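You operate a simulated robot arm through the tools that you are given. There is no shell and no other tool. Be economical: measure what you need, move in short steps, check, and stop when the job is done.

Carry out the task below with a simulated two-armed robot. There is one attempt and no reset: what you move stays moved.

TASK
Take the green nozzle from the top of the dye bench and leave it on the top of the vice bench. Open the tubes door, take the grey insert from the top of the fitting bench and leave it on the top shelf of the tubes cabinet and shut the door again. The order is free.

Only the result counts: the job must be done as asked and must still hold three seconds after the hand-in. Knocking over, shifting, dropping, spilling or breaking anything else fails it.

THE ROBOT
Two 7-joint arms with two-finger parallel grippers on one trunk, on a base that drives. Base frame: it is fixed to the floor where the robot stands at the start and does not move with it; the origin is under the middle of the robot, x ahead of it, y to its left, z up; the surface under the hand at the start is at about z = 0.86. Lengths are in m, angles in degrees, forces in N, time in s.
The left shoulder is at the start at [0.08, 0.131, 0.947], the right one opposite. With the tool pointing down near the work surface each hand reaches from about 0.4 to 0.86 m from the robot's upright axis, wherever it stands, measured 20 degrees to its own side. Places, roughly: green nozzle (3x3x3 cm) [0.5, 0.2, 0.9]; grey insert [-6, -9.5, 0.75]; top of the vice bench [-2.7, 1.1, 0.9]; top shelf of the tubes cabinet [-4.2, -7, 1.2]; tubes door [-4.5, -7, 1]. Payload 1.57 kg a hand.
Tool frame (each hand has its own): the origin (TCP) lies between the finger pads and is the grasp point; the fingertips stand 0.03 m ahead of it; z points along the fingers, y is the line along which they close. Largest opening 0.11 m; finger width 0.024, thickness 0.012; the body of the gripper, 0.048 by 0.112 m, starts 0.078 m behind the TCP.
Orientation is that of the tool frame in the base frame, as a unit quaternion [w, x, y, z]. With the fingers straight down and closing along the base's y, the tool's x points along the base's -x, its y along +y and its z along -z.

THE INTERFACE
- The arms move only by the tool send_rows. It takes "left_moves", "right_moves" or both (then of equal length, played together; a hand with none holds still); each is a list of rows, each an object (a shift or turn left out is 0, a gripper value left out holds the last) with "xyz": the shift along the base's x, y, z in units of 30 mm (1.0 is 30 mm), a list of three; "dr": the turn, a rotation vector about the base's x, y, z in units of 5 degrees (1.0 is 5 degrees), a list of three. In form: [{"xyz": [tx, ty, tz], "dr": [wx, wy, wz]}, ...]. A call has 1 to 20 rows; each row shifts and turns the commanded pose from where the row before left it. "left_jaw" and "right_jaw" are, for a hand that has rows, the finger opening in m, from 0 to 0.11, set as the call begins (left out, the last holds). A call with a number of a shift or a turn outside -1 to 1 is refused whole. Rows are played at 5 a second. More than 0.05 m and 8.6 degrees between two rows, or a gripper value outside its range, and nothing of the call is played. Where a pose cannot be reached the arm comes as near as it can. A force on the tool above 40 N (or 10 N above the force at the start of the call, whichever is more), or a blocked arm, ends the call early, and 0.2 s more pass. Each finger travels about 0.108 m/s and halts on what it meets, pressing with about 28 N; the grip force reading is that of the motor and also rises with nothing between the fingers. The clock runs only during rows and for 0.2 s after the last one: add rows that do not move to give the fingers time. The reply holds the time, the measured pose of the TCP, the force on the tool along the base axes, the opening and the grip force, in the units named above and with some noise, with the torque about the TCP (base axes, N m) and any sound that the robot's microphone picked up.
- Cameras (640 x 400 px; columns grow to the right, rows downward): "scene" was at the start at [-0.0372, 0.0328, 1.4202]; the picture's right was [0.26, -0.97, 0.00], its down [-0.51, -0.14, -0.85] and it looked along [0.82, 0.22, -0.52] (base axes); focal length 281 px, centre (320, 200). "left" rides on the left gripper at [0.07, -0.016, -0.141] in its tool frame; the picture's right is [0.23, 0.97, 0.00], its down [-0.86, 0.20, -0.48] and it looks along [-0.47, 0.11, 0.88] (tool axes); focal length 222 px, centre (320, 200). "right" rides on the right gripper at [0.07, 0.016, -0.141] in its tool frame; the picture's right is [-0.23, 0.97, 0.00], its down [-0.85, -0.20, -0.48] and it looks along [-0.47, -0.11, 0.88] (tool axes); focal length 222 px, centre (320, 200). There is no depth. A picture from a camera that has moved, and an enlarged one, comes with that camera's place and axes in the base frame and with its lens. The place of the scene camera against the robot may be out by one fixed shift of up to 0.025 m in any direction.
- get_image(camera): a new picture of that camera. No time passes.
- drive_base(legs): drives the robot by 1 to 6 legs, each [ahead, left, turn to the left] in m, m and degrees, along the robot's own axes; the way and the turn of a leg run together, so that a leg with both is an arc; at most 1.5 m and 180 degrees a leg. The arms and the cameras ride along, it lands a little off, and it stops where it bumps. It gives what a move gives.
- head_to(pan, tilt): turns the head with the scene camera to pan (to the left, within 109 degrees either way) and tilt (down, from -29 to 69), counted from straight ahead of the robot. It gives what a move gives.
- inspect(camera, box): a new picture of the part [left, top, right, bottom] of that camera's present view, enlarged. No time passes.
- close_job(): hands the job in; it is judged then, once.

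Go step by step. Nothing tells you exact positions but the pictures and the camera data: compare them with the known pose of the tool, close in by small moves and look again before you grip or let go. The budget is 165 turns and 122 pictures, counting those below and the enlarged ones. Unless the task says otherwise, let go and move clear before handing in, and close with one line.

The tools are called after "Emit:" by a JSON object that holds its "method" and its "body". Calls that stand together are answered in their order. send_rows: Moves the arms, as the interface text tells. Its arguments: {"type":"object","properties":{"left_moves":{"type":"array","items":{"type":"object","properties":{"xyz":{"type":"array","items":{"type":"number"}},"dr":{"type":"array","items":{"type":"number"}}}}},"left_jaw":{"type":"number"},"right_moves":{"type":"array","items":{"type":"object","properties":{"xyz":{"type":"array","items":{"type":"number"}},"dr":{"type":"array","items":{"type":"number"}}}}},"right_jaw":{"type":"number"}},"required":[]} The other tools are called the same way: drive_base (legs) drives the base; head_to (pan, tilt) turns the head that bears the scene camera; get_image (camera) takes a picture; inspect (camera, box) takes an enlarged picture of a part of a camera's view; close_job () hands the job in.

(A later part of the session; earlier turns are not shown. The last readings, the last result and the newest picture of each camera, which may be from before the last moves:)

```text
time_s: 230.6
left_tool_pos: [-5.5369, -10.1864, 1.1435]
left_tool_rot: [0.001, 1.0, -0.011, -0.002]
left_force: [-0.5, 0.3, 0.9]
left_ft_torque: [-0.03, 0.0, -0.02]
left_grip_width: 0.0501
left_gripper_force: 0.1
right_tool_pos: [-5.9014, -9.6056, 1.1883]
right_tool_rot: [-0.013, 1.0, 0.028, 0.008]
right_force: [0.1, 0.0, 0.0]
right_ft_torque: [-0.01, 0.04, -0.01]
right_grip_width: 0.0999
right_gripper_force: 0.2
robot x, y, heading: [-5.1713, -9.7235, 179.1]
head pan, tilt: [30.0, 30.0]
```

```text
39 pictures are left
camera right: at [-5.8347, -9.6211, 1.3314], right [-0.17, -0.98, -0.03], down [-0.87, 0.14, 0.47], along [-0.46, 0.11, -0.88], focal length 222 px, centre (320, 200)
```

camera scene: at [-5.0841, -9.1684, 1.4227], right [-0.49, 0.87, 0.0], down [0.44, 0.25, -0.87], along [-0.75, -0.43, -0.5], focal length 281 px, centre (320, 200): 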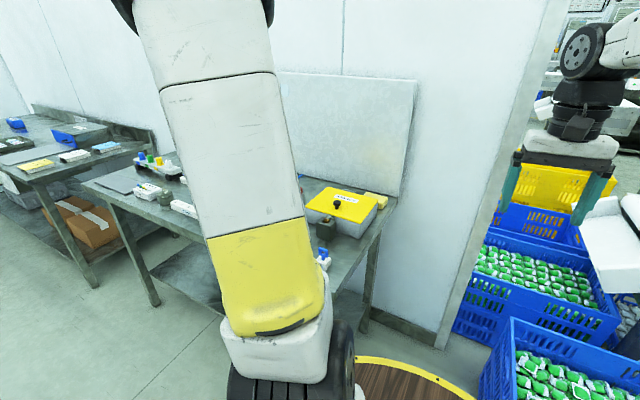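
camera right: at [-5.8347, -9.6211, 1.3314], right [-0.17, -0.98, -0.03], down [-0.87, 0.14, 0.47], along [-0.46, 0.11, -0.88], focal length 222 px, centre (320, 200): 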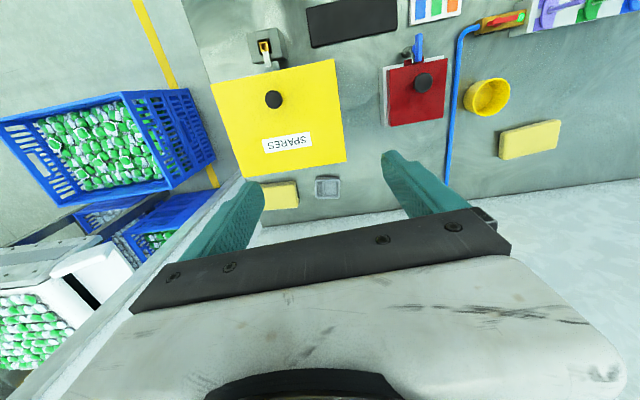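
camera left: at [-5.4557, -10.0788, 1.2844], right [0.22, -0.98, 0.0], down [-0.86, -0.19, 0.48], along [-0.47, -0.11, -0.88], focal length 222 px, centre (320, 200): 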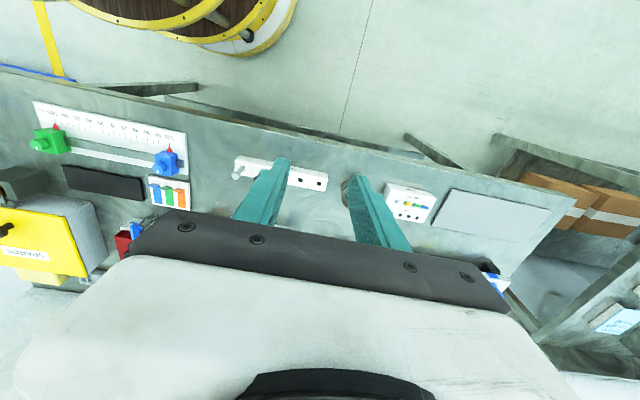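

There it is: a small grey square piece behind the SPARES box. I'll zoom in.

Emit:
{"method": "inspect", "body": {"camera": "right", "box": [256, 150, 384, 230]}}

```text
5.00 times, centred on (320, 190) of right
camera zoom: at [-5.8347, -9.6211, 1.3314], right [-0.17, -0.98, -0.03], down [-0.87, 0.14, 0.47], along [-0.46, 0.11, -0.88], focal length 1111 px, centre (320, 250)
```

zoom: 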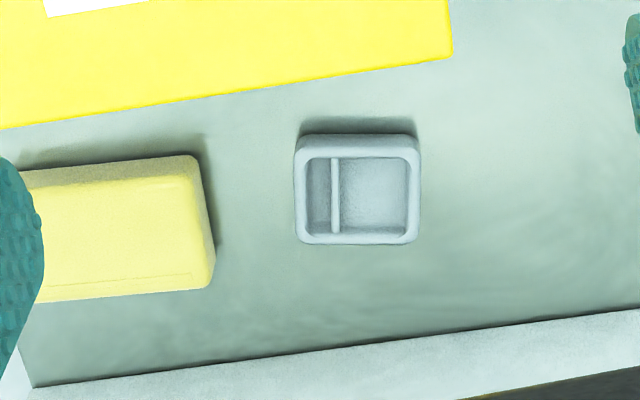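

The grey insert is a small divided tray of about 6 x 6 cm at [-6.065, -9.583], turned about 10°. I'll move above it with the hand pitched 20° forward and yawed to match.

Emit:
{"method": "send_rows", "body": {"right_moves": [{"xyz": [-0.83, 0.11, -0.4], "dr": [0, 0.67, -0.43]}, {"xyz": [-0.83, 0.11, -0.4], "dr": [0, 0.67, -0.43]}, {"xyz": [-0.83, 0.11, -0.6], "dr": [0, 0.67, -0.43]}, {"xyz": [-0.83, 0.11, -0.8], "dr": [0, 0.67, -0.43]}, {"xyz": [-0.83, 0.11, -0.8], "dr": [0, 0.67, -0.43]}, {"xyz": [-0.83, 0.11, -0.8], "dr": [0, 0.67, -0.43]}, {}], "right_jaw": 0.085}}

Emit:
{"method": "get_image", "body": {"camera": "right"}}

```text
time_s: 232.2
left_tool_pos: [-5.5375, -10.1867, 1.1442]
left_tool_rot: [0.001, 1.0, -0.01, -0.002]
left_force: [0.3, 0.2, -0.4]
left_ft_torque: [0.02, 0.0, 0.02]
left_grip_width: 0.0503
left_gripper_force: 0.1
right_tool_pos: [-6.0388, -9.5867, 1.0691]
right_tool_rot: [-0.016, 0.982, -0.087, -0.166]
right_force: [0.4, 0.1, -0.5]
right_ft_torque: [-0.02, -0.03, -0.01]
right_grip_width: 0.0851
right_gripper_force: 0.0
right hand out of reach, approached as far as the arm can: row 2, 5, 6
robot x, y, heading: [-5.1682, -9.7247, 179.0]
head pan, tilt: [30.0, 30.0]
```

```text
37 pictures are left
camera right: at [-5.9335, -9.6227, 1.181], right [-0.38, -0.92, 0.07], down [-0.6, 0.31, 0.73], along [-0.7, 0.24, -0.67], focal length 222 px, centre (320, 200)
```

right: 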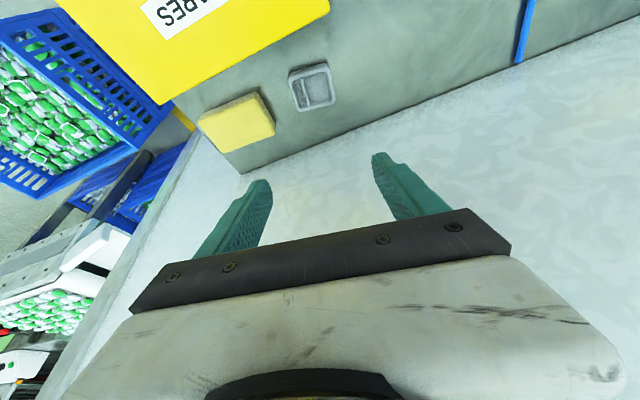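

The orientation matches. I'll go down to just above the tray.

Emit:
{"method": "send_rows", "body": {"right_moves": [{"xyz": [0, 0.03, -0.8]}, {"xyz": [-0.1, 0.03, -0.8]}, {"xyz": [-0.1, 0.03, -0.8]}, {"xyz": [-0.1, 0.03, -0.8]}, {"xyz": [-0.1, 0, -0.8]}, {"xyz": [-0.1, 0, -0.8]}, {}]}}

Emit:
{"method": "get_image", "body": {"camera": "right"}}

```text
time_s: 233.8
left_tool_pos: [-5.5365, -10.1862, 1.1434]
left_tool_rot: [0.0, 1.0, -0.011, -0.002]
left_force: [0.2, 0.8, 0.1]
left_ft_torque: [0.02, -0.05, -0.01]
left_grip_width: 0.0502
left_gripper_force: 0.1
right_tool_pos: [-6.0617, -9.5817, 0.9285]
right_tool_rot: [-0.017, 0.982, -0.086, -0.164]
right_force: [0.4, 0.5, -0.5]
right_ft_torque: [-0.02, 0.03, 0.02]
right_grip_width: 0.0852
right_gripper_force: 0.1
right hand out of reach, approached as far as the arm can: row 1, 3
robot x, y, heading: [-5.1669, -9.7225, 178.8]
head pan, tilt: [30.0, 30.0]
```

```text
36 pictures are left
camera right: at [-5.9566, -9.6192, 1.041], right [-0.38, -0.92, 0.07], down [-0.61, 0.31, 0.73], along [-0.7, 0.24, -0.68], focal length 222 px, centre (320, 200)
```

right: 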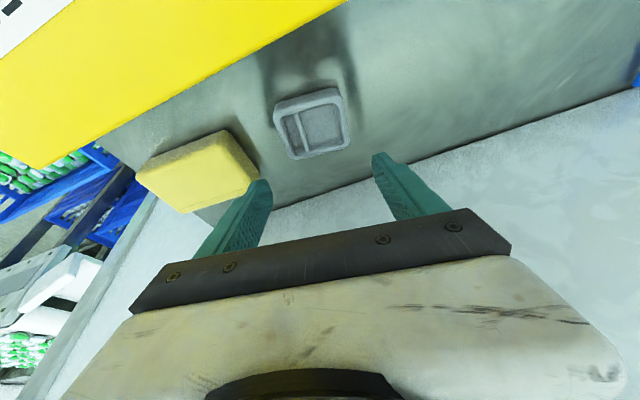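

The tray is centred under the hand. I'll go down gradually until the tips touch the bench.

Emit:
{"method": "send_rows", "body": {"right_moves": [{"xyz": [0, -0.05, -0.6]}, {"xyz": [0, 0, -0.6]}, {"xyz": [0, 0, -0.5]}, {"xyz": [0, 0, -0.3]}, {"xyz": [0, 0, -0.15]}, {"xyz": [0, 0, -0.15]}, {}]}}

Emit:
{"method": "get_image", "body": {"camera": "right"}}

```text
time_s: 234.8
left_tool_pos: [-5.5372, -10.1865, 1.1441]
left_tool_rot: [0.001, 1.0, -0.011, -0.001]
left_force: [-0.6, 0.4, -0.2]
left_ft_torque: [0.0, 0.01, 0.01]
left_grip_width: 0.0504
left_gripper_force: 0.1
right_tool_pos: [-6.0673, -9.5846, 0.8824]
right_tool_rot: [-0.017, 0.981, -0.088, -0.17]
right_force: [4.8, 0.4, 9.5]
right_ft_torque: [-0.38, -0.11, 0.32]
right_grip_width: 0.0838
right_gripper_force: 0.0
robot x, y, heading: [-5.1694, -9.7211, 178.8]
head pan, tilt: [30.0, 30.0]
stopped in row 4 (right hand): the force on the tool passed its limit at 50 N (the readings are from after the stop); the commanded pose is now the measured one
```

```text
35 pictures are left
camera right: at [-5.9596, -9.6205, 0.9936], right [-0.38, -0.92, 0.08], down [-0.6, 0.31, 0.74], along [-0.7, 0.24, -0.67], focal length 222 px, centre (320, 200)
```

right: 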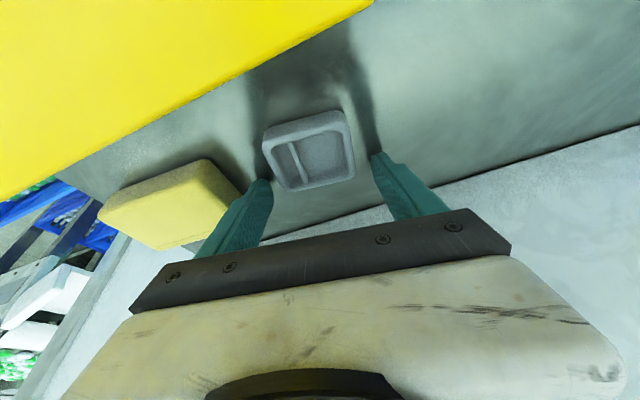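

The tips touch the bench at TCP z = 0.882, so its top is at about 0.854. Recomputed, the tray centre is near [-6.04, -9.59]. I'll raise slightly and shift back 3 cm.

Emit:
{"method": "send_rows", "body": {"right_moves": [{"xyz": [0, 0, 0.1]}, {"xyz": [0.5, -0.1, 0]}, {"xyz": [0.5, -0.1, 0]}, {}]}}

Emit:
{"method": "get_image", "body": {"camera": "right"}}

```text
time_s: 235.8
left_tool_pos: [-5.5363, -10.1864, 1.1428]
left_tool_rot: [0.001, 1.0, -0.011, -0.001]
left_force: [0.2, 0.1, -0.6]
left_ft_torque: [0.02, 0.0, 0.01]
left_grip_width: 0.0502
left_gripper_force: 0.0
right_tool_pos: [-6.0669, -9.5846, 0.8829]
right_tool_rot: [-0.016, 0.982, -0.087, -0.168]
right_force: [-0.4, 0.1, -0.6]
right_ft_torque: [0.02, -0.01, 0.03]
right_grip_width: 0.0848
right_gripper_force: 0.2
right hand out of reach, approached as far as the arm can: row 2, 3
robot x, y, heading: [-5.1685, -9.7271, 178.5]
head pan, tilt: [30.0, 30.0]
```

```text
34 pictures are left
camera right: at [-5.9599, -9.6208, 0.995], right [-0.38, -0.92, 0.07], down [-0.6, 0.31, 0.74], along [-0.7, 0.24, -0.67], focal length 222 px, centre (320, 200)
```

right: 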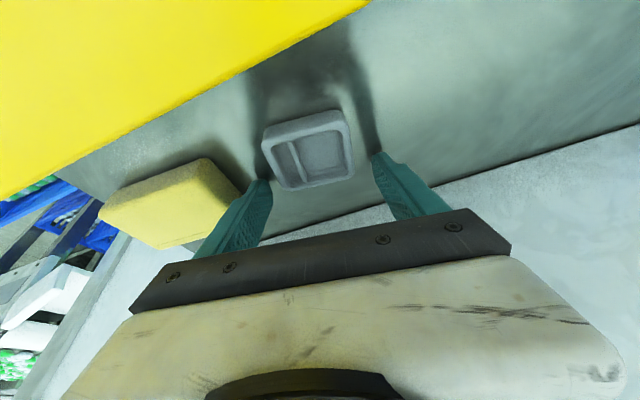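

Emit:
{"method": "send_rows", "body": {"right_moves": [{"xyz": [0, 0, 0.4]}, {"xyz": [0, 0, 0.4]}, {}]}}

```text
time_s: 236.6
left_tool_pos: [-5.5365, -10.1873, 1.1437]
left_tool_rot: [0.001, 1.0, -0.011, -0.001]
left_force: [0.5, 1.1, -0.6]
left_ft_torque: [-0.01, -0.01, 0.02]
left_grip_width: 0.0503
left_gripper_force: 0.0
right_tool_pos: [-6.0661, -9.5847, 0.9079]
right_tool_rot: [-0.016, 0.982, -0.087, -0.169]
right_force: [0.2, -0.2, 0.1]
right_ft_torque: [0.01, 0.01, -0.03]
right_grip_width: 0.085
right_gripper_force: 0.0
robot x, y, heading: [-5.1688, -9.7232, 178.9]
head pan, tilt: [30.0, 30.0]
```

Emit:
{"method": "send_rows", "body": {"right_moves": [{"xyz": [0.25, -0.05, 0]}, {"xyz": [0.25, -0.05, 0]}, {"xyz": [0.25, -0.05, 0]}, {"xyz": [0.25, -0.05, 0]}, {}]}}

```text
time_s: 237.8
left_tool_pos: [-5.5376, -10.1859, 1.143]
left_tool_rot: [0.001, 1.0, -0.012, -0.002]
left_force: [0.6, 1.0, -0.1]
left_ft_torque: [0.03, 0.01, 0.0]
left_grip_width: 0.05
left_gripper_force: 0.1
right_tool_pos: [-6.0649, -9.5907, 0.9079]
right_tool_rot: [-0.016, 0.982, -0.087, -0.167]
right_force: [0.0, -0.3, 0.4]
right_ft_torque: [0.0, 0.03, 0.0]
right_grip_width: 0.0851
right_gripper_force: 0.1
right hand out of reach, approached as far as the arm can: row 1, 2, 3, 4
robot x, y, heading: [-5.1705, -9.7238, 179.1]
head pan, tilt: [30.0, 30.0]
```

The arm won't retract in x at this posture, so I'll back the base off 3 cm instead.

Emit:
{"method": "drive_base", "body": {"legs": [[-0.03, 0, 0]]}}

Emit:
{"method": "get_image", "body": {"camera": "right"}}

```text
time_s: 238.6
left_tool_pos: [-5.5078, -10.1877, 1.143]
left_tool_rot: [0.0, 1.0, -0.011, -0.002]
left_force: [0.3, 0.6, 1.1]
left_ft_torque: [-0.01, -0.03, 0.03]
left_grip_width: 0.0499
left_gripper_force: 0.0
right_tool_pos: [-6.0346, -9.5912, 0.9081]
right_tool_rot: [-0.016, 0.982, -0.088, -0.167]
right_force: [0.3, 0.5, -0.3]
right_ft_torque: [-0.03, -0.01, 0.01]
right_grip_width: 0.085
right_gripper_force: 0.0
robot x, y, heading: [-5.1424, -9.7265, 179.0]
head pan, tilt: [30.0, 30.0]
```

```text
33 pictures are left
camera right: at [-5.9283, -9.6267, 1.0207], right [-0.38, -0.92, 0.07], down [-0.6, 0.31, 0.74], along [-0.7, 0.24, -0.67], focal length 222 px, centre (320, 200)
```

right: 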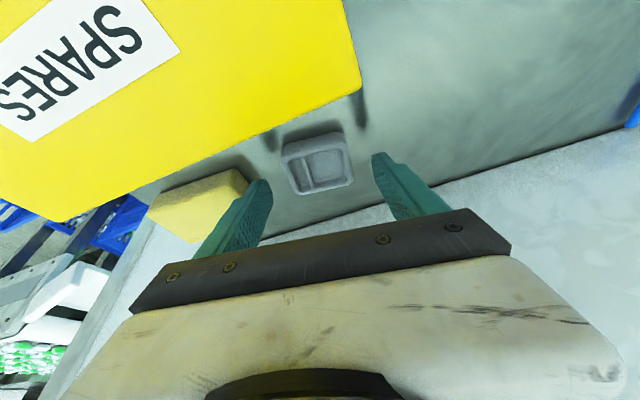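

Now the tray lies right between the fingertips. I'll lower to the bench and close.

Emit:
{"method": "send_rows", "body": {"right_moves": [{"xyz": [0, 0, -0.4]}, {"xyz": [0, 0, -0.38]}, {}]}}

Emit:
{"method": "send_rows", "body": {"right_moves": [{}, {}, {}, {}], "right_jaw": 0.03}}

Emit:
{"method": "get_image", "body": {"camera": "right"}}

```text
time_s: 239.4
left_tool_pos: [-5.5071, -10.1869, 1.1434]
left_tool_rot: [0.001, 1.0, -0.012, -0.003]
left_force: [-0.9, 0.4, -0.2]
left_ft_torque: [-0.04, -0.01, -0.01]
left_grip_width: 0.0501
left_gripper_force: 0.1
right_tool_pos: [-6.0351, -9.5914, 0.8862]
right_tool_rot: [-0.017, 0.982, -0.088, -0.167]
right_force: [-0.7, -0.4, -1.0]
right_ft_torque: [-0.01, 0.0, -0.02]
right_grip_width: 0.0849
right_gripper_force: 0.0
robot x, y, heading: [-5.1357, -9.7243, 179.0]
head pan, tilt: [30.0, 30.0]
```

```text
time_s: 240.4
left_tool_pos: [-5.5071, -10.1876, 1.1427]
left_tool_rot: [0.001, 1.0, -0.012, -0.002]
left_force: [0.2, -0.1, 0.2]
left_ft_torque: [0.02, 0.03, 0.0]
left_grip_width: 0.0503
left_gripper_force: 0.0
right_tool_pos: [-6.0344, -9.5912, 0.8869]
right_tool_rot: [-0.015, 0.982, -0.088, -0.166]
right_force: [-0.6, 1.1, 0.5]
right_ft_torque: [0.04, 0.06, 0.0]
right_grip_width: 0.0574
right_gripper_force: 28.3
robot x, y, heading: [-5.1395, -9.7224, 179.2]
head pan, tilt: [30.0, 30.0]
```

```text
32 pictures are left
camera right: at [-5.929, -9.6269, 0.9975], right [-0.38, -0.92, 0.07], down [-0.6, 0.31, 0.73], along [-0.7, 0.24, -0.67], focal length 222 px, centre (320, 200)
```

right: 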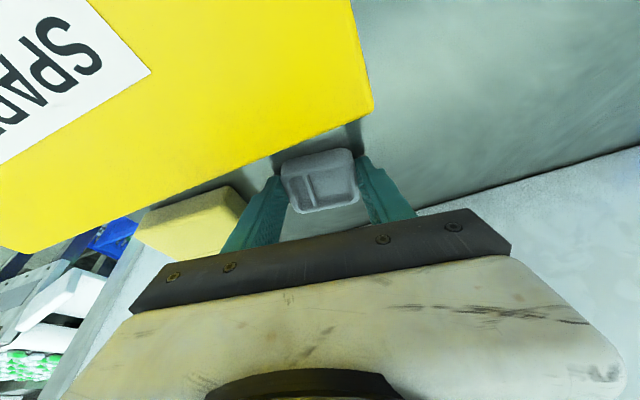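

The tray is gripped at 57 mm. I'll lift slowly and check.

Emit:
{"method": "send_rows", "body": {"right_moves": [{"xyz": [0, 0, 0.3]}, {"xyz": [0, 0, 0.4]}, {"xyz": [0, 0, 0.6]}, {"xyz": [0, 0, 0.8]}, {"xyz": [0, 0, 0.8]}, {"xyz": [0, 0, 0.8]}, {"xyz": [0, 0, 0.8]}, {"xyz": [0, 0, 0.8]}, {"xyz": [0, 0, 0.8]}, {}]}}

Emit:
{"method": "get_image", "body": {"camera": "right"}}

```text
time_s: 242.6
left_tool_pos: [-5.5074, -10.1872, 1.1434]
left_tool_rot: [0.001, 1.0, -0.012, -0.001]
left_force: [-0.3, -0.3, -0.2]
left_ft_torque: [0.0, -0.03, -0.02]
left_grip_width: 0.0503
left_gripper_force: 0.1
right_tool_pos: [-6.0119, -9.588, 1.0619]
right_tool_rot: [-0.016, 0.982, -0.088, -0.168]
right_force: [0.2, -0.6, -1.3]
right_ft_torque: [0.02, 0.0, -0.01]
right_grip_width: 0.0574
right_gripper_force: 27.4
right hand out of reach, approached as far as the arm can: row 5, 6, 7, 8, 9
robot x, y, heading: [-5.1414, -9.7264, 179.1]
head pan, tilt: [30.0, 30.0]
```

```text
31 pictures are left
camera right: at [-5.9054, -9.6234, 1.1726], right [-0.38, -0.92, 0.07], down [-0.6, 0.31, 0.74], along [-0.7, 0.24, -0.67], focal length 222 px, centre (320, 200)
```

right: 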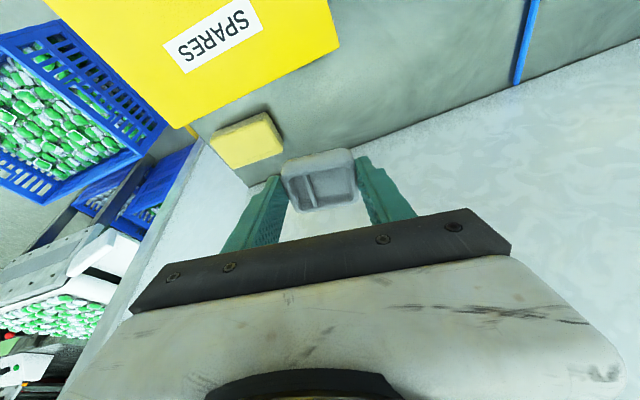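

The insert is held. I'll pull it back and up, clear of the lid's knob, while straightening the hand.

Emit:
{"method": "send_rows", "body": {"right_moves": [{"xyz": [0.3, -0.2, 0.8], "dr": [0, -0.4, 0.2]}, {"xyz": [0.3, -0.2, 0.8], "dr": [0, -0.4, 0.2]}, {"xyz": [0.4, -0.2, 0.8], "dr": [0, -0.4, 0.2]}, {"xyz": [0.6, -0.2, 0.5], "dr": [0, -0.4, 0.2]}, {"xyz": [0.8, -0.2, 0.3], "dr": [0, -0.4, 0.2]}, {"xyz": [0.9, -0.1, 0], "dr": [0, -0.4, 0.2]}, {"xyz": [0.9, -0.1, 0], "dr": [0, -0.4, 0.2]}, {"xyz": [0.9, -0.1, 0], "dr": [0, -0.4, 0.2]}, {"xyz": [0.9, -0.1, 0], "dr": [0, -0.4, 0.2]}, {"xyz": [0.9, -0.1, 0], "dr": [0, -0.4, 0.2]}, {"xyz": [0.9, -0.1, 0]}, {"xyz": [0.9, -0.1, 0]}, {"xyz": [0.9, -0.1, 0]}, {"xyz": [0.9, -0.1, 0]}, {"xyz": [0.9, -0.1, 0]}, {}]}}

Emit:
{"method": "get_image", "body": {"camera": "right"}}

```text
time_s: 246.0
left_tool_pos: [-5.5071, -10.187, 1.1438]
left_tool_rot: [0.001, 1.0, -0.012, -0.001]
left_force: [0.2, -0.3, -0.3]
left_ft_torque: [0.03, 0.03, 0.05]
left_grip_width: 0.05
left_gripper_force: 0.1
right_tool_pos: [-5.6503, -9.6487, 1.1509]
right_tool_rot: [-0.016, 1.0, 0.001, 0.004]
right_force: [0.3, 0.3, -0.5]
right_ft_torque: [0.02, -0.01, -0.04]
right_grip_width: 0.0573
right_gripper_force: 28.2
right hand out of reach, approached as far as the arm can: row 1, 2, 3
robot x, y, heading: [-5.1407, -9.7226, 178.8]
head pan, tilt: [30.0, 30.0]
```

```text
30 pictures are left
camera right: at [-5.5826, -9.6696, 1.2939], right [-0.22, -0.97, -0.03], down [-0.86, 0.18, 0.48], along [-0.46, 0.13, -0.88], focal length 222 px, centre (320, 200)
```

right: 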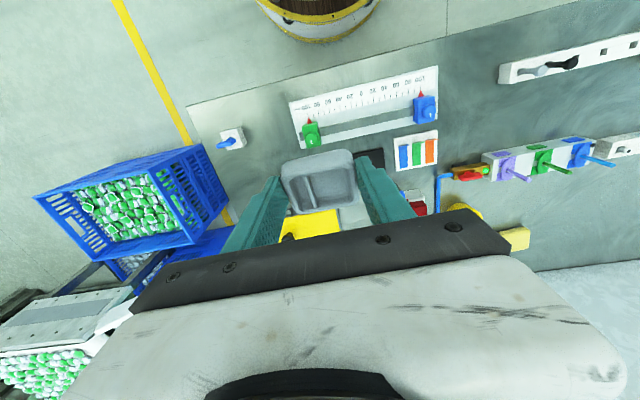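

The insert is secure. I'll drive back to the cabinet: reverse, turn towards +y, go up the aisle and face the open door.

Emit:
{"method": "drive_base", "body": {"legs": [[-0.3, 0, 0], [0, 0, -90], [1.4, 0, 0], [0.75, 0.45, 0], [0, 0, -89]]}}

Emit:
{"method": "head_to", "body": {"pan": 15, "tilt": 15}}

Emit:
{"method": "get_image", "body": {"camera": "scene"}}

```text
time_s: 266.4
left_tool_pos: [-4.9422, -7.1217, 1.1445]
left_tool_rot: [0.001, -0.002, 1.0, 0.0]
left_force: [-0.4, 1.2, -0.7]
left_ft_torque: [-0.03, 0.0, -0.01]
left_grip_width: 0.0498
left_gripper_force: 0.0
right_tool_pos: [-4.7842, -7.6565, 1.1507]
right_tool_rot: [-0.004, -0.016, 1.0, -0.016]
right_force: [0.1, 0.8, -1.1]
right_ft_torque: [0.0, 0.05, -0.01]
right_grip_width: 0.0573
right_gripper_force: 28.2
robot x, y, heading: [-5.2965, -7.5976, 0.7]
head pan, tilt: [30.0, 30.0]
```

```text
time_s: 267.2
left_tool_pos: [-4.9419, -7.1221, 1.1445]
left_tool_rot: [0.002, -0.003, 1.0, 0.001]
left_force: [0.5, 0.3, 0.1]
left_ft_torque: [0.02, -0.01, 0.03]
left_grip_width: 0.0499
left_gripper_force: 0.1
right_tool_pos: [-4.7849, -7.6549, 1.1501]
right_tool_rot: [-0.005, -0.015, 1.0, -0.016]
right_force: [-0.8, 0.6, -1.0]
right_ft_torque: [0.01, 0.01, 0.05]
right_grip_width: 0.0573
right_gripper_force: 28.3
robot x, y, heading: [-5.2956, -7.5936, 0.7]
head pan, tilt: [15.0, 15.0]
```

```text
29 pictures are left
camera scene: at [-5.3315, -7.5618, 1.4468], right [0.27, -0.96, 0.0], down [-0.25, -0.07, -0.97], along [0.93, 0.26, -0.26], focal length 281 px, centre (320, 200)
```

scene: 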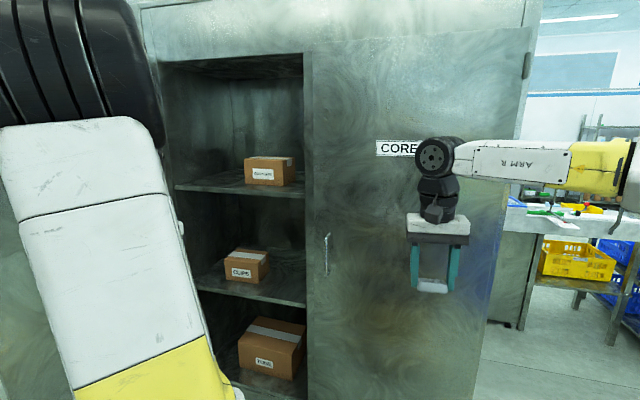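

The door is still open. I'll use the empty left hand to push it wider: strafe left 0.3 m, then sweep the left arm out.

Emit:
{"method": "drive_base", "body": {"legs": [[0, 0.3, 0]]}}

Emit:
{"method": "send_rows", "body": {"left_moves": [{"xyz": [0, 0.5, 0]}, {"xyz": [0, 0.7, 0]}, {"xyz": [0, 0.7, 0]}, {"xyz": [0, 0.7, 0]}, {"xyz": [0, 0.7, 0]}, {"xyz": [0, 0.7, 0]}, {"xyz": [0, 0.7, 0]}, {"xyz": [0, 0.7, 0]}, {"xyz": [0, 0.7, 0]}, {"xyz": [0, 0.7, 0]}, {"xyz": [0, 0.7, 0]}, {"xyz": [0, 0.7, 0]}, {"xyz": [0, 0.7, 0]}, {"xyz": [0, 0.7, 0]}, {"xyz": [0, 0.7, 0]}, {"xyz": [0, 0.7, 0]}, {"xyz": [0, 0.7, 0]}, {}], "left_jaw": 0.0}}

Emit:
{"method": "head_to", "body": {"pan": 20, "tilt": 15}}

Emit:
{"method": "get_image", "body": {"camera": "scene"}}

```text
time_s: 269.2
left_tool_pos: [-4.9442, -6.8248, 1.1437]
left_tool_rot: [0.002, -0.003, 1.0, 0.001]
left_force: [0.2, 0.0, -0.1]
left_ft_torque: [0.03, 0.01, 0.01]
left_grip_width: 0.0501
left_gripper_force: 0.1
right_tool_pos: [-4.7872, -7.3578, 1.1515]
right_tool_rot: [-0.004, -0.016, 1.0, -0.015]
right_force: [-0.5, 0.6, -0.6]
right_ft_torque: [0.01, 0.02, 0.02]
right_grip_width: 0.0577
right_gripper_force: 28.3
robot x, y, heading: [-5.2964, -7.2951, 0.3]
head pan, tilt: [15.0, 15.0]
```

```text
time_s: 271.0
left_tool_pos: [-4.9459, -6.6721, 1.1452]
left_tool_rot: [0.0, -0.001, 1.0, -0.004]
left_force: [-4.4, -11.2, 3.2]
left_ft_torque: [1.65, -0.7, -0.03]
left_grip_width: 0.0
left_gripper_force: 21.4
right_tool_pos: [-4.7885, -7.3584, 1.1509]
right_tool_rot: [-0.004, -0.015, 1.0, -0.016]
right_force: [-0.2, 0.0, -0.4]
right_ft_torque: [0.03, -0.02, 0.0]
right_grip_width: 0.0574
right_gripper_force: 28.3
robot x, y, heading: [-5.3047, -7.2985, 0.5]
head pan, tilt: [15.0, 15.0]
stopped in row 8 (left hand): the force on the tool passed its limit at 57 N (the readings are from after the stop); the commanded pose is now the measured one
```

```text
time_s: 271.6
left_tool_pos: [-4.9453, -6.6744, 1.1453]
left_tool_rot: [0.001, -0.002, 1.0, -0.004]
left_force: [-5.8, -16.4, 4.7]
left_ft_torque: [2.35, -0.84, -0.07]
left_grip_width: 0.0
left_gripper_force: 21.2
right_tool_pos: [-4.7875, -7.3576, 1.1519]
right_tool_rot: [-0.004, -0.016, 1.0, -0.016]
right_force: [0.0, -0.5, 0.1]
right_ft_torque: [0.0, 0.0, -0.01]
right_grip_width: 0.0575
right_gripper_force: 27.7
robot x, y, heading: [-5.3017, -7.2922, 0.5]
head pan, tilt: [20.0, 15.0]
```

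```text
28 pictures are left
camera scene: at [-5.3367, -7.2564, 1.4469], right [0.35, -0.94, 0.0], down [-0.24, -0.09, -0.97], along [0.91, 0.34, -0.26], focal length 281 px, centre (320, 200)
```

scene: 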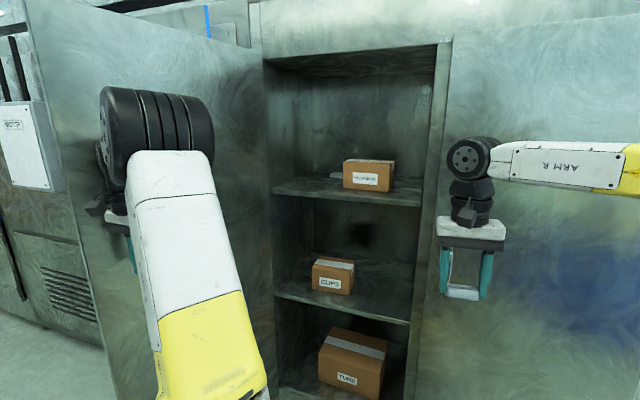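

The left hand has met the door. I'll push on slowly.

Emit:
{"method": "send_rows", "body": {"left_moves": [{"xyz": [0, 0.25, 0]}, {"xyz": [0, 0.3, 0]}, {"xyz": [0, 0.35, 0]}, {"xyz": [0, 0.4, 0]}, {"xyz": [0, 0.4, 0]}, {"xyz": [0, 0.4, 0]}, {"xyz": [0, 0.4, 0]}, {"xyz": [0, 0.4, 0]}, {"xyz": [0, 0.4, 0]}, {"xyz": [0, 0.4, 0]}, {"xyz": [0, 0.4, 0]}, {"xyz": [0, 0.4, 0]}, {"xyz": [0, 0.4, 0]}, {"xyz": [0, 0.4, 0]}, {"xyz": [0, 0.4, 0]}, {"xyz": [0, 0.4, 0]}, {"xyz": [0, 0.4, 0]}, {"xyz": [0, 0.4, 0]}, {}]}}

Emit:
{"method": "get_image", "body": {"camera": "scene"}}

```text
time_s: 272.0
left_tool_pos: [-4.9458, -6.674, 1.1454]
left_tool_rot: [0.0, 0.0, 1.0, -0.007]
left_force: [-11.9, -21.6, 6.8]
left_ft_torque: [3.25, -1.54, 0.11]
left_grip_width: 0.0
left_gripper_force: 21.1
right_tool_pos: [-4.7881, -7.3576, 1.1503]
right_tool_rot: [-0.004, -0.016, 1.0, -0.015]
right_force: [0.2, 0.3, -0.7]
right_ft_torque: [-0.01, 0.02, 0.01]
right_grip_width: 0.0573
right_gripper_force: 27.7
robot x, y, heading: [-5.2968, -7.2965, 0.3]
head pan, tilt: [20.0, 15.0]
stopped in row 1 (left hand): the force on the tool passed its limit at 50 N (the readings are from after the stop); the commanded pose is now the measured one
```

```text
27 pictures are left
camera scene: at [-5.3372, -7.2571, 1.4469], right [0.35, -0.94, 0.0], down [-0.24, -0.09, -0.97], along [0.91, 0.34, -0.26], focal length 281 px, centre (320, 200)
```

scene: 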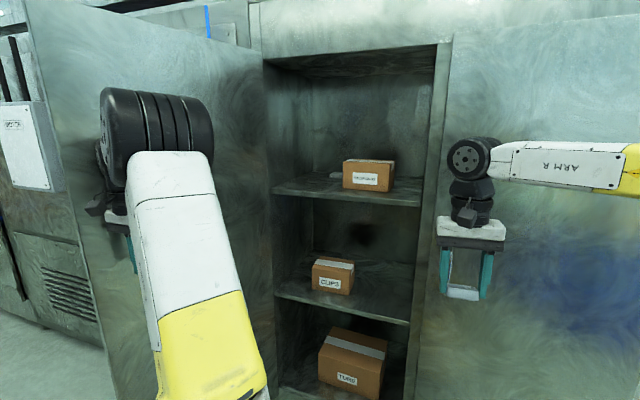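

The door seems to be at its stop, at about 105°. I'll tuck the left hand beside the body and raise the insert for the shelf.

Emit:
{"method": "send_rows", "body": {"left_moves": [{"xyz": [0, -0.8, 0]}, {"xyz": [0, -0.9, 0]}, {"xyz": [-0.3, -0.9, 0]}, {"xyz": [-0.8, -0.6, 0]}, {"xyz": [-0.9, -0.5, 0]}, {"xyz": [-0.9, -0.5, 0]}, {"xyz": [-0.9, -0.4, 0]}, {"xyz": [-0.9, -0.3, 0]}, {"xyz": [-0.9, -0.3, 0]}, {"xyz": [-0.9, 0, 0]}, {"xyz": [-0.9, 0, 0]}, {}], "right_moves": [{"xyz": [0, 0, 0.8]}, {"xyz": [0, 0, 0.8]}, {"xyz": [0, 0, 0.8]}, {"xyz": [0, 0, 0.8]}, {"xyz": [0, 0, 0.8]}, {"xyz": [0, 0, 0.8]}, {"xyz": [0, 0, 0.8]}, {"xyz": [0, 0, 0.8]}, {"xyz": [0, 0, 0.4]}, {}, {}, {}]}}

Emit:
{"method": "get_image", "body": {"camera": "scene"}}

```text
time_s: 274.6
left_tool_pos: [-5.1662, -6.8258, 1.1417]
left_tool_rot: [-0.001, 0.0, 1.0, -0.006]
left_force: [-0.2, -0.2, -1.3]
left_ft_torque: [0.0, -0.03, 0.01]
left_grip_width: 0.0
left_gripper_force: 21.0
right_tool_pos: [-4.7855, -7.3564, 1.3547]
right_tool_rot: [-0.004, -0.016, 1.0, -0.017]
right_force: [0.3, -0.3, 0.0]
right_ft_torque: [0.02, 0.01, 0.01]
right_grip_width: 0.0574
right_gripper_force: 28.0
robot x, y, heading: [-5.296, -7.2951, 0.4]
head pan, tilt: [20.0, 15.0]
```

```text
26 pictures are left
camera scene: at [-5.3364, -7.2554, 1.4469], right [0.35, -0.94, 0.0], down [-0.24, -0.09, -0.97], along [0.91, 0.34, -0.26], focal length 281 px, centre (320, 200)
```

scene: 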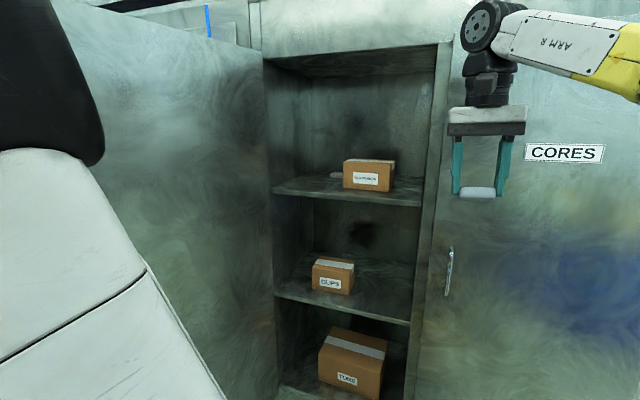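

The right hand holds the insert at z = 1.355 and the left arm is tucked in. I'll drive in with a slight left turn so the right hand points at the free spot on the shelf.

Emit:
{"method": "drive_base", "body": {"legs": [[0.126, 0.145, 0], [0, 0, 15]]}}

Emit:
{"method": "send_rows", "body": {"right_moves": [{"xyz": [0.1, 0.1, 0], "dr": [0.24, -0.9, 0]}, {"xyz": [0.1, 0.1, 0], "dr": [0.24, -0.9, 0]}, {"xyz": [0.1, 0.1, 0], "dr": [0.24, -0.9, 0]}, {"xyz": [0.1, 0.1, 0], "dr": [0.24, -0.9, 0]}, {"xyz": [0.1, 0.1, 0], "dr": [0.24, -0.9, 0]}, {}]}}

Emit:
{"method": "head_to", "body": {"pan": -2, "tilt": 12}}

Emit:
{"method": "get_image", "body": {"camera": "scene"}}

Emit:
{"method": "get_image", "body": {"camera": "right"}}

```text
time_s: 277.0
left_tool_pos: [-5.17, -6.6628, 1.1421]
left_tool_rot: [0.001, -0.132, 0.991, -0.007]
left_force: [-0.4, 0.3, 0.5]
left_ft_torque: [-0.01, -0.01, 0.02]
left_grip_width: 0.0
left_gripper_force: 21.9
right_tool_pos: [-4.6645, -7.0751, 1.3557]
right_tool_rot: [-0.002, -0.148, 0.989, -0.017]
right_force: [-0.2, -0.6, -0.2]
right_ft_torque: [-0.01, 0.01, -0.03]
right_grip_width: 0.0576
right_gripper_force: 28.0
robot x, y, heading: [-5.1756, -7.1517, 15.6]
head pan, tilt: [20.0, 15.0]
```

```text
time_s: 278.4
left_tool_pos: [-5.1701, -6.6636, 1.1413]
left_tool_rot: [0.0, -0.132, 0.991, -0.006]
left_force: [-0.4, -0.2, 0.0]
left_ft_torque: [-0.01, 0.03, 0.0]
left_grip_width: 0.0
left_gripper_force: 21.6
right_tool_pos: [-4.6492, -7.0606, 1.3548]
right_tool_rot: [0.198, -0.141, 0.97, 0.007]
right_force: [0.1, -0.2, -0.6]
right_ft_torque: [-0.03, 0.05, -0.01]
right_grip_width: 0.0573
right_gripper_force: 27.8
robot x, y, heading: [-5.173, -7.1513, 15.5]
head pan, tilt: [20.0, 15.0]
```

```text
time_s: 279.3
left_tool_pos: [-5.1684, -6.6628, 1.1419]
left_tool_rot: [0.001, -0.131, 0.991, -0.007]
left_force: [-0.2, 0.3, 0.1]
left_ft_torque: [0.04, -0.01, -0.01]
left_grip_width: 0.0
left_gripper_force: 21.2
right_tool_pos: [-4.649, -7.0599, 1.3549]
right_tool_rot: [0.199, -0.141, 0.97, 0.007]
right_force: [0.5, -0.5, -0.4]
right_ft_torque: [-0.03, 0.02, -0.01]
right_grip_width: 0.0577
right_gripper_force: 28.2
robot x, y, heading: [-5.1761, -7.1509, 15.8]
head pan, tilt: [-2.0, 12.0]
```

```text
25 pictures are left
camera scene: at [-5.2041, -7.1576, 1.4518], right [0.24, -0.97, 0.0], down [-0.2, -0.05, -0.98], along [0.95, 0.23, -0.21], focal length 281 px, centre (320, 200)
```

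scene: 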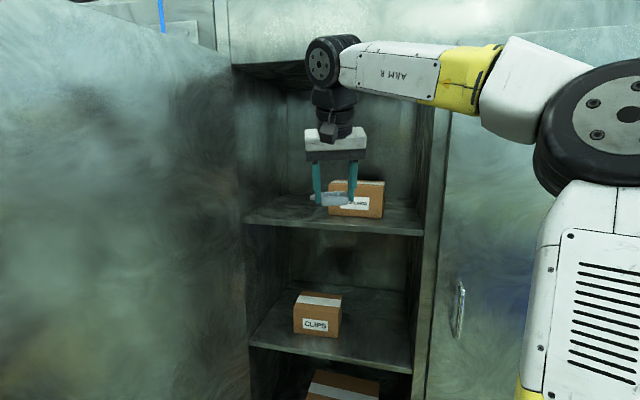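

```text
24 pictures are left
camera right: at [-4.7711, -7.0729, 1.4591], right [-0.07, 1.0, 0.05], down [0.63, 0.01, 0.78], along [0.78, 0.08, -0.62], focal length 222 px, centre (320, 200)
```

right: 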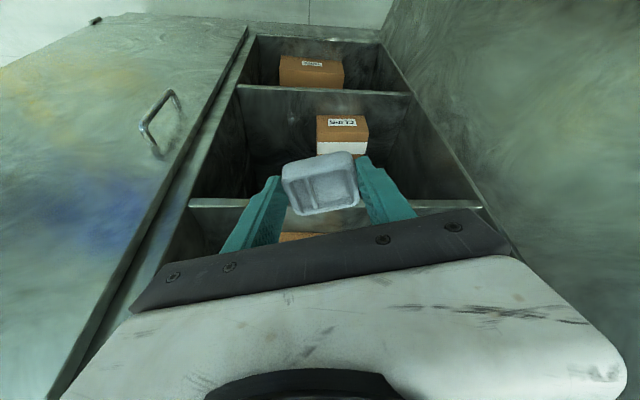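

I'll lower to z = 1.28 in front of the shelf while moving left, and check the height before going in.

Emit:
{"method": "send_rows", "body": {"right_moves": [{"xyz": [0.4, 0.8, -0.5]}, {"xyz": [0.4, 0.8, -0.5]}, {"xyz": [0.4, 0.8, -0.5]}, {"xyz": [0.4, 0.8, -0.5]}, {"xyz": [0.4, 0.8, -0.5]}, {}]}}

Emit:
{"method": "get_image", "body": {"camera": "scene"}}

Emit:
{"method": "get_image", "body": {"camera": "right"}}

```text
time_s: 280.7
left_tool_pos: [-5.1696, -6.662, 1.1421]
left_tool_rot: [0.002, -0.132, 0.991, -0.007]
left_force: [-0.9, 1.3, 0.4]
left_ft_torque: [0.02, -0.01, 0.02]
left_grip_width: 0.0
left_gripper_force: 21.5
right_tool_pos: [-4.5886, -6.9399, 1.2803]
right_tool_rot: [0.199, -0.141, 0.97, 0.007]
right_force: [0.3, -1.4, -0.1]
right_ft_torque: [-0.02, -0.04, 0.01]
right_grip_width: 0.0575
right_gripper_force: 27.9
robot x, y, heading: [-5.1742, -7.1471, 15.6]
head pan, tilt: [-2.0, 12.0]
```

```text
23 pictures are left
camera scene: at [-5.2041, -7.1576, 1.4518], right [0.23, -0.97, 0.0], down [-0.2, -0.05, -0.98], along [0.95, 0.23, -0.21], focal length 281 px, centre (320, 200)
```

scene: 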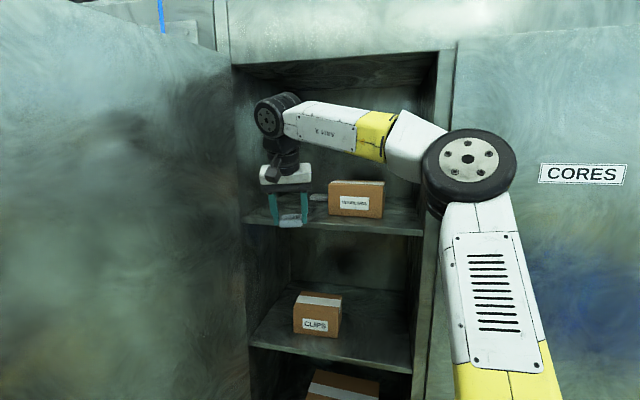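

```text
22 pictures are left
camera right: at [-4.7111, -6.9524, 1.3842], right [-0.07, 1.0, 0.05], down [0.63, 0.01, 0.78], along [0.78, 0.08, -0.62], focal length 222 px, centre (320, 200)
```

right: 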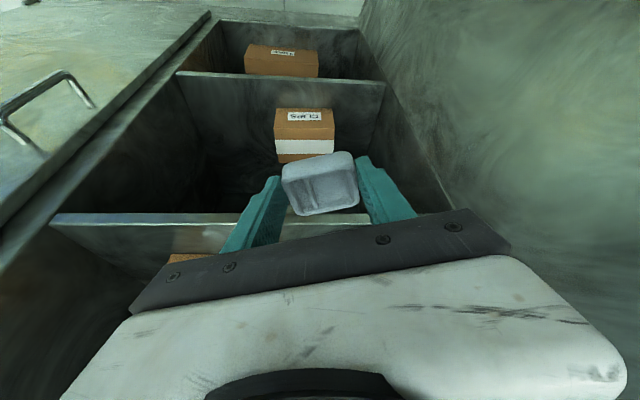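

The tray is about 4 cm above shelf level. I'll move in over the shelf.

Emit:
{"method": "send_rows", "body": {"right_moves": [{"xyz": [0.8, 0.2, 0]}, {"xyz": [0.8, 0.2, 0]}, {"xyz": [0.8, 0.2, 0]}, {"xyz": [0.8, 0.2, 0]}, {"xyz": [0.8, 0.2, 0]}, {"xyz": [0.8, 0.2, 0]}, {"xyz": [0.8, 0.2, 0]}, {"xyz": [0.8, 0.2, 0]}, {"xyz": [0.8, 0.2, 0]}, {}]}}

Emit:
{"method": "get_image", "body": {"camera": "scene"}}

Emit:
{"method": "get_image", "body": {"camera": "right"}}

```text
time_s: 282.9
left_tool_pos: [-5.1705, -6.6638, 1.1421]
left_tool_rot: [0.001, -0.131, 0.991, -0.007]
left_force: [0.2, -0.7, 0.1]
left_ft_torque: [0.01, -0.03, 0.01]
left_grip_width: 0.0
left_gripper_force: 20.9
right_tool_pos: [-4.4238, -6.9229, 1.2542]
right_tool_rot: [0.2, -0.142, 0.969, 0.007]
right_force: [0.3, -1.1, 14.7]
right_ft_torque: [0.39, 0.22, 0.01]
right_grip_width: 0.0576
right_gripper_force: 27.7
right hand out of reach, approached as far as the arm can: row 6, 7, 8, 9
robot x, y, heading: [-5.1757, -7.1507, 15.6]
head pan, tilt: [-2.0, 12.0]
```

```text
21 pictures are left
camera scene: at [-5.2047, -7.1577, 1.4518], right [0.23, -0.97, 0.0], down [-0.2, -0.05, -0.98], along [0.95, 0.23, -0.21], focal length 281 px, centre (320, 200)
```

scene: 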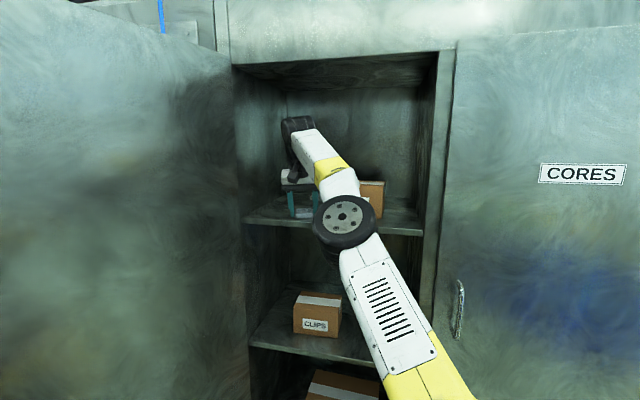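

```text
20 pictures are left
camera right: at [-4.5454, -6.9364, 1.3581], right [-0.07, 1.0, 0.05], down [0.62, 0.01, 0.78], along [0.78, 0.08, -0.62], focal length 222 px, centre (320, 200)
```

right: 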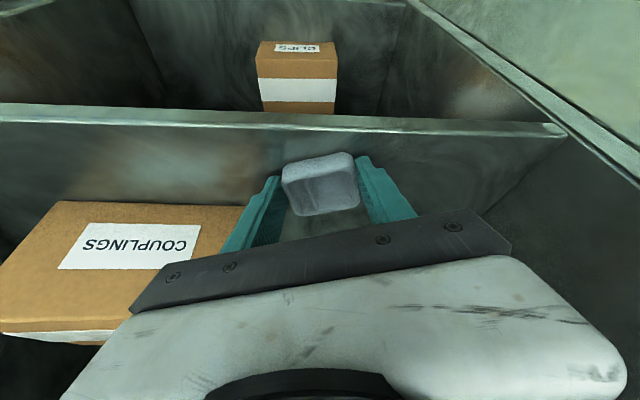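

The tray just touches the shelf (top at about 1.22) at the arm's reach limit, but it's near the front edge. I'll lift 1 cm and drive the base 6 cm further in.

Emit:
{"method": "send_rows", "body": {"right_moves": [{"xyz": [-0.1, 0, 0.3]}, {"xyz": [-0.1, 0, 0.3]}, {}]}}

Emit:
{"method": "drive_base", "body": {"legs": [[0.07, 0.0, 0]]}}

Emit:
{"method": "get_image", "body": {"camera": "right"}}

```text
time_s: 283.7
left_tool_pos: [-5.1685, -6.6634, 1.1421]
left_tool_rot: [0.001, -0.132, 0.991, -0.007]
left_force: [-0.6, 0.9, 0.4]
left_ft_torque: [0.01, 0.02, -0.02]
left_grip_width: 0.0002
left_gripper_force: 21.1
right_tool_pos: [-4.4321, -6.9258, 1.2685]
right_tool_rot: [0.199, -0.141, 0.97, 0.005]
right_force: [0.2, -0.1, 0.0]
right_ft_torque: [0.02, 0.03, 0.0]
right_grip_width: 0.0575
right_gripper_force: 28.3
right hand out of reach, approached as far as the arm can: row 1
robot x, y, heading: [-5.1812, -7.1516, 15.6]
head pan, tilt: [-2.0, 12.0]
```

```text
time_s: 284.7
left_tool_pos: [-5.1018, -6.6438, 1.1423]
left_tool_rot: [0.001, -0.133, 0.991, -0.007]
left_force: [-1.0, -0.5, -0.4]
left_ft_torque: [-0.02, -0.02, -0.01]
left_grip_width: 0.0
left_gripper_force: 21.4
right_tool_pos: [-4.3646, -6.9059, 1.2686]
right_tool_rot: [0.2, -0.142, 0.969, 0.007]
right_force: [0.3, 0.1, 0.1]
right_ft_torque: [-0.04, 0.0, 0.01]
right_grip_width: 0.0575
right_gripper_force: 27.7
robot x, y, heading: [-5.1099, -7.1327, 15.9]
head pan, tilt: [-2.0, 12.0]
```

```text
19 pictures are left
camera right: at [-4.486, -6.9188, 1.3729], right [-0.07, 1.0, 0.05], down [0.62, 0.01, 0.78], along [0.78, 0.08, -0.62], focal length 222 px, centre (320, 200)
```

right: 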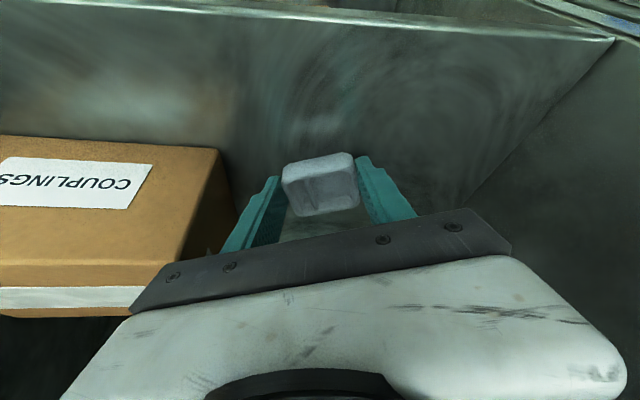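

The tray is well inside now, left of the box. I'll lower until it touches.

Emit:
{"method": "send_rows", "body": {"right_moves": [{"xyz": [0, 0.2, -0.1]}, {"xyz": [0, 0.1, -0.15]}, {"xyz": [0, 0, -0.12]}, {"xyz": [0, 0, -0.1]}, {"xyz": [0, 0, -0.08]}, {}]}}

```text
time_s: 286.1
left_tool_pos: [-5.101, -6.6435, 1.1414]
left_tool_rot: [0.001, -0.132, 0.991, -0.007]
left_force: [-0.4, 0.3, -0.2]
left_ft_torque: [-0.02, 0.0, 0.02]
left_grip_width: 0.0
left_gripper_force: 21.2
right_tool_pos: [-4.364, -6.8958, 1.2547]
right_tool_rot: [0.199, -0.141, 0.97, 0.007]
right_force: [0.0, 0.5, 6.2]
right_ft_torque: [0.19, 0.1, -0.04]
right_grip_width: 0.0574
right_gripper_force: 27.9
robot x, y, heading: [-5.1072, -7.1306, 15.6]
head pan, tilt: [-2.0, 12.0]
```

It rests on the shelf. I'll open gently.

Emit:
{"method": "send_rows", "body": {"right_moves": [{}, {}, {}], "right_jaw": 0.076}}

Emit:
{"method": "get_image", "body": {"camera": "right"}}

```text
time_s: 286.9
left_tool_pos: [-5.1015, -6.6438, 1.1424]
left_tool_rot: [0.002, -0.132, 0.991, -0.007]
left_force: [-0.2, -0.4, 0.3]
left_ft_torque: [-0.02, 0.02, -0.03]
left_grip_width: 0.0
left_gripper_force: 21.4
right_tool_pos: [-4.3635, -6.8972, 1.2532]
right_tool_rot: [0.198, -0.142, 0.97, 0.007]
right_force: [1.1, -3.9, 4.1]
right_ft_torque: [0.05, -0.02, 0.0]
right_grip_width: 0.0725
right_gripper_force: 0.1
robot x, y, heading: [-5.1091, -7.1312, 15.6]
head pan, tilt: [-2.0, 12.0]
```

```text
18 pictures are left
camera right: at [-4.4853, -6.9096, 1.3582], right [-0.07, 1.0, 0.05], down [0.63, 0.01, 0.78], along [0.78, 0.08, -0.62], focal length 222 px, centre (320, 200)
```

right: 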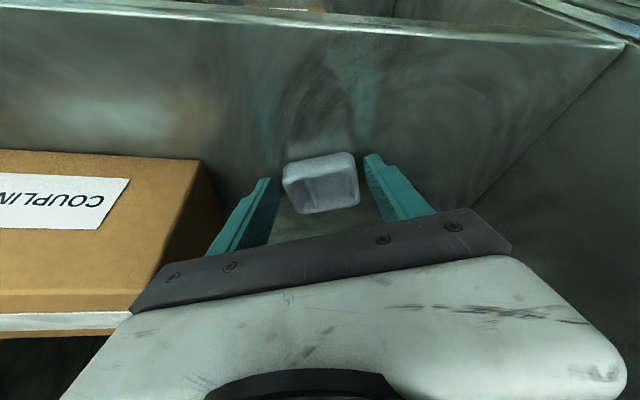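

The tray is free. I'll retreat along the hand's axis and look.

Emit:
{"method": "send_rows", "body": {"right_moves": [{"xyz": [-0.15, -0.04, 0.35]}, {"xyz": [-0.15, -0.04, 0.35]}, {"xyz": [-0.25, -0.07, 0.6]}, {"xyz": [-0.25, -0.07, 0.6]}, {"xyz": [-0.25, -0.07, 0.6]}, {}]}}

Emit:
{"method": "get_image", "body": {"camera": "right"}}

```text
time_s: 288.3
left_tool_pos: [-5.1019, -6.6436, 1.1428]
left_tool_rot: [0.0, -0.132, 0.991, -0.007]
left_force: [-0.8, 0.4, 0.7]
left_ft_torque: [0.0, 0.02, -0.03]
left_grip_width: 0.0001
left_gripper_force: 21.1
right_tool_pos: [-4.4065, -6.9128, 1.3209]
right_tool_rot: [0.2, -0.141, 0.97, 0.007]
right_force: [0.8, 0.1, 0.0]
right_ft_torque: [0.04, 0.02, 0.03]
right_grip_width: 0.0761
right_gripper_force: 0.1
right hand out of reach, approached as far as the arm can: row 3, 5
robot x, y, heading: [-5.1065, -7.1324, 15.8]
head pan, tilt: [-2.0, 12.0]
```

```text
17 pictures are left
camera right: at [-4.5286, -6.9254, 1.4259], right [-0.07, 1.0, 0.05], down [0.62, 0.01, 0.78], along [0.78, 0.08, -0.62], focal length 222 px, centre (320, 200)
```

right: 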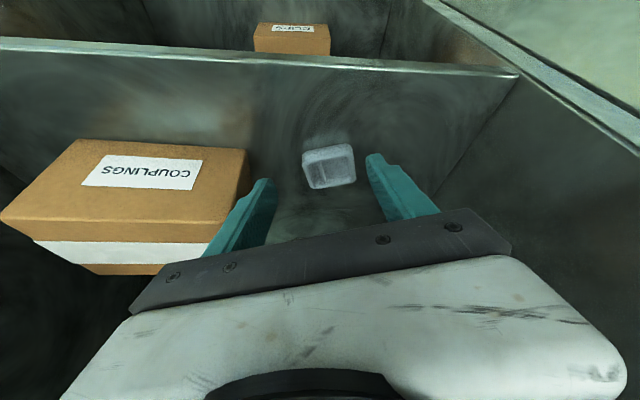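

The insert sits flat on the top shelf. I'll back out of the cabinet.

Emit:
{"method": "drive_base", "body": {"legs": [[-0.35, 0, 0], [0, -0.1, -15.8]]}}

Emit:
{"method": "head_to", "body": {"pan": 15, "tilt": 15}}

Emit:
{"method": "get_image", "body": {"camera": "scene"}}

```text
time_s: 291.4
left_tool_pos: [-5.2848, -6.8587, 1.1423]
left_tool_rot: [0.0, 0.005, 1.0, -0.007]
left_force: [-1.0, 0.4, -0.9]
left_ft_torque: [-0.01, 0.03, 0.0]
left_grip_width: 0.0
left_gripper_force: 21.0
right_tool_pos: [-4.6901, -7.3065, 1.3214]
right_tool_rot: [0.198, -0.007, 0.98, -0.02]
right_force: [1.3, -0.1, -0.9]
right_ft_torque: [-0.03, 0.0, -0.03]
right_grip_width: 0.076
right_gripper_force: 0.1
robot x, y, heading: [-5.4232, -7.3265, -0.2]
head pan, tilt: [-2.0, 12.0]
```

```text
time_s: 292.2
left_tool_pos: [-5.2853, -6.8577, 1.1431]
left_tool_rot: [-0.001, 0.006, 1.0, -0.006]
left_force: [1.0, 0.4, 0.4]
left_ft_torque: [0.01, 0.0, 0.01]
left_grip_width: 0.0
left_gripper_force: 21.3
right_tool_pos: [-4.6898, -7.3065, 1.3226]
right_tool_rot: [0.198, -0.007, 0.98, -0.021]
right_force: [-0.4, -0.1, 0.3]
right_ft_torque: [0.0, -0.03, 0.0]
right_grip_width: 0.0761
right_gripper_force: 0.0
robot x, y, heading: [-5.4212, -7.3276, -0.5]
head pan, tilt: [15.0, 15.0]
```

```text
16 pictures are left
camera scene: at [-5.4578, -7.2928, 1.4469], right [0.25, -0.97, 0.0], down [-0.25, -0.07, -0.97], along [0.93, 0.24, -0.26], focal length 281 px, centre (320, 200)
```

scene: 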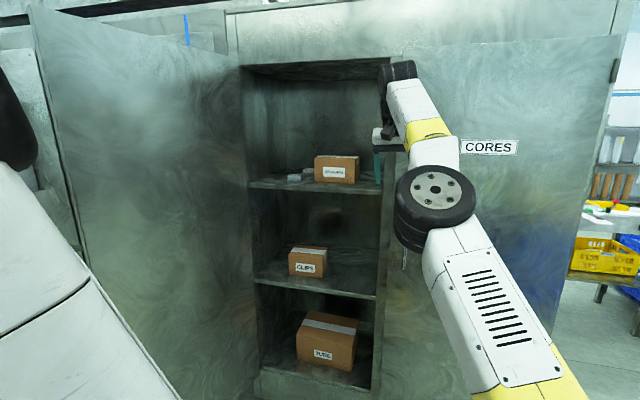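

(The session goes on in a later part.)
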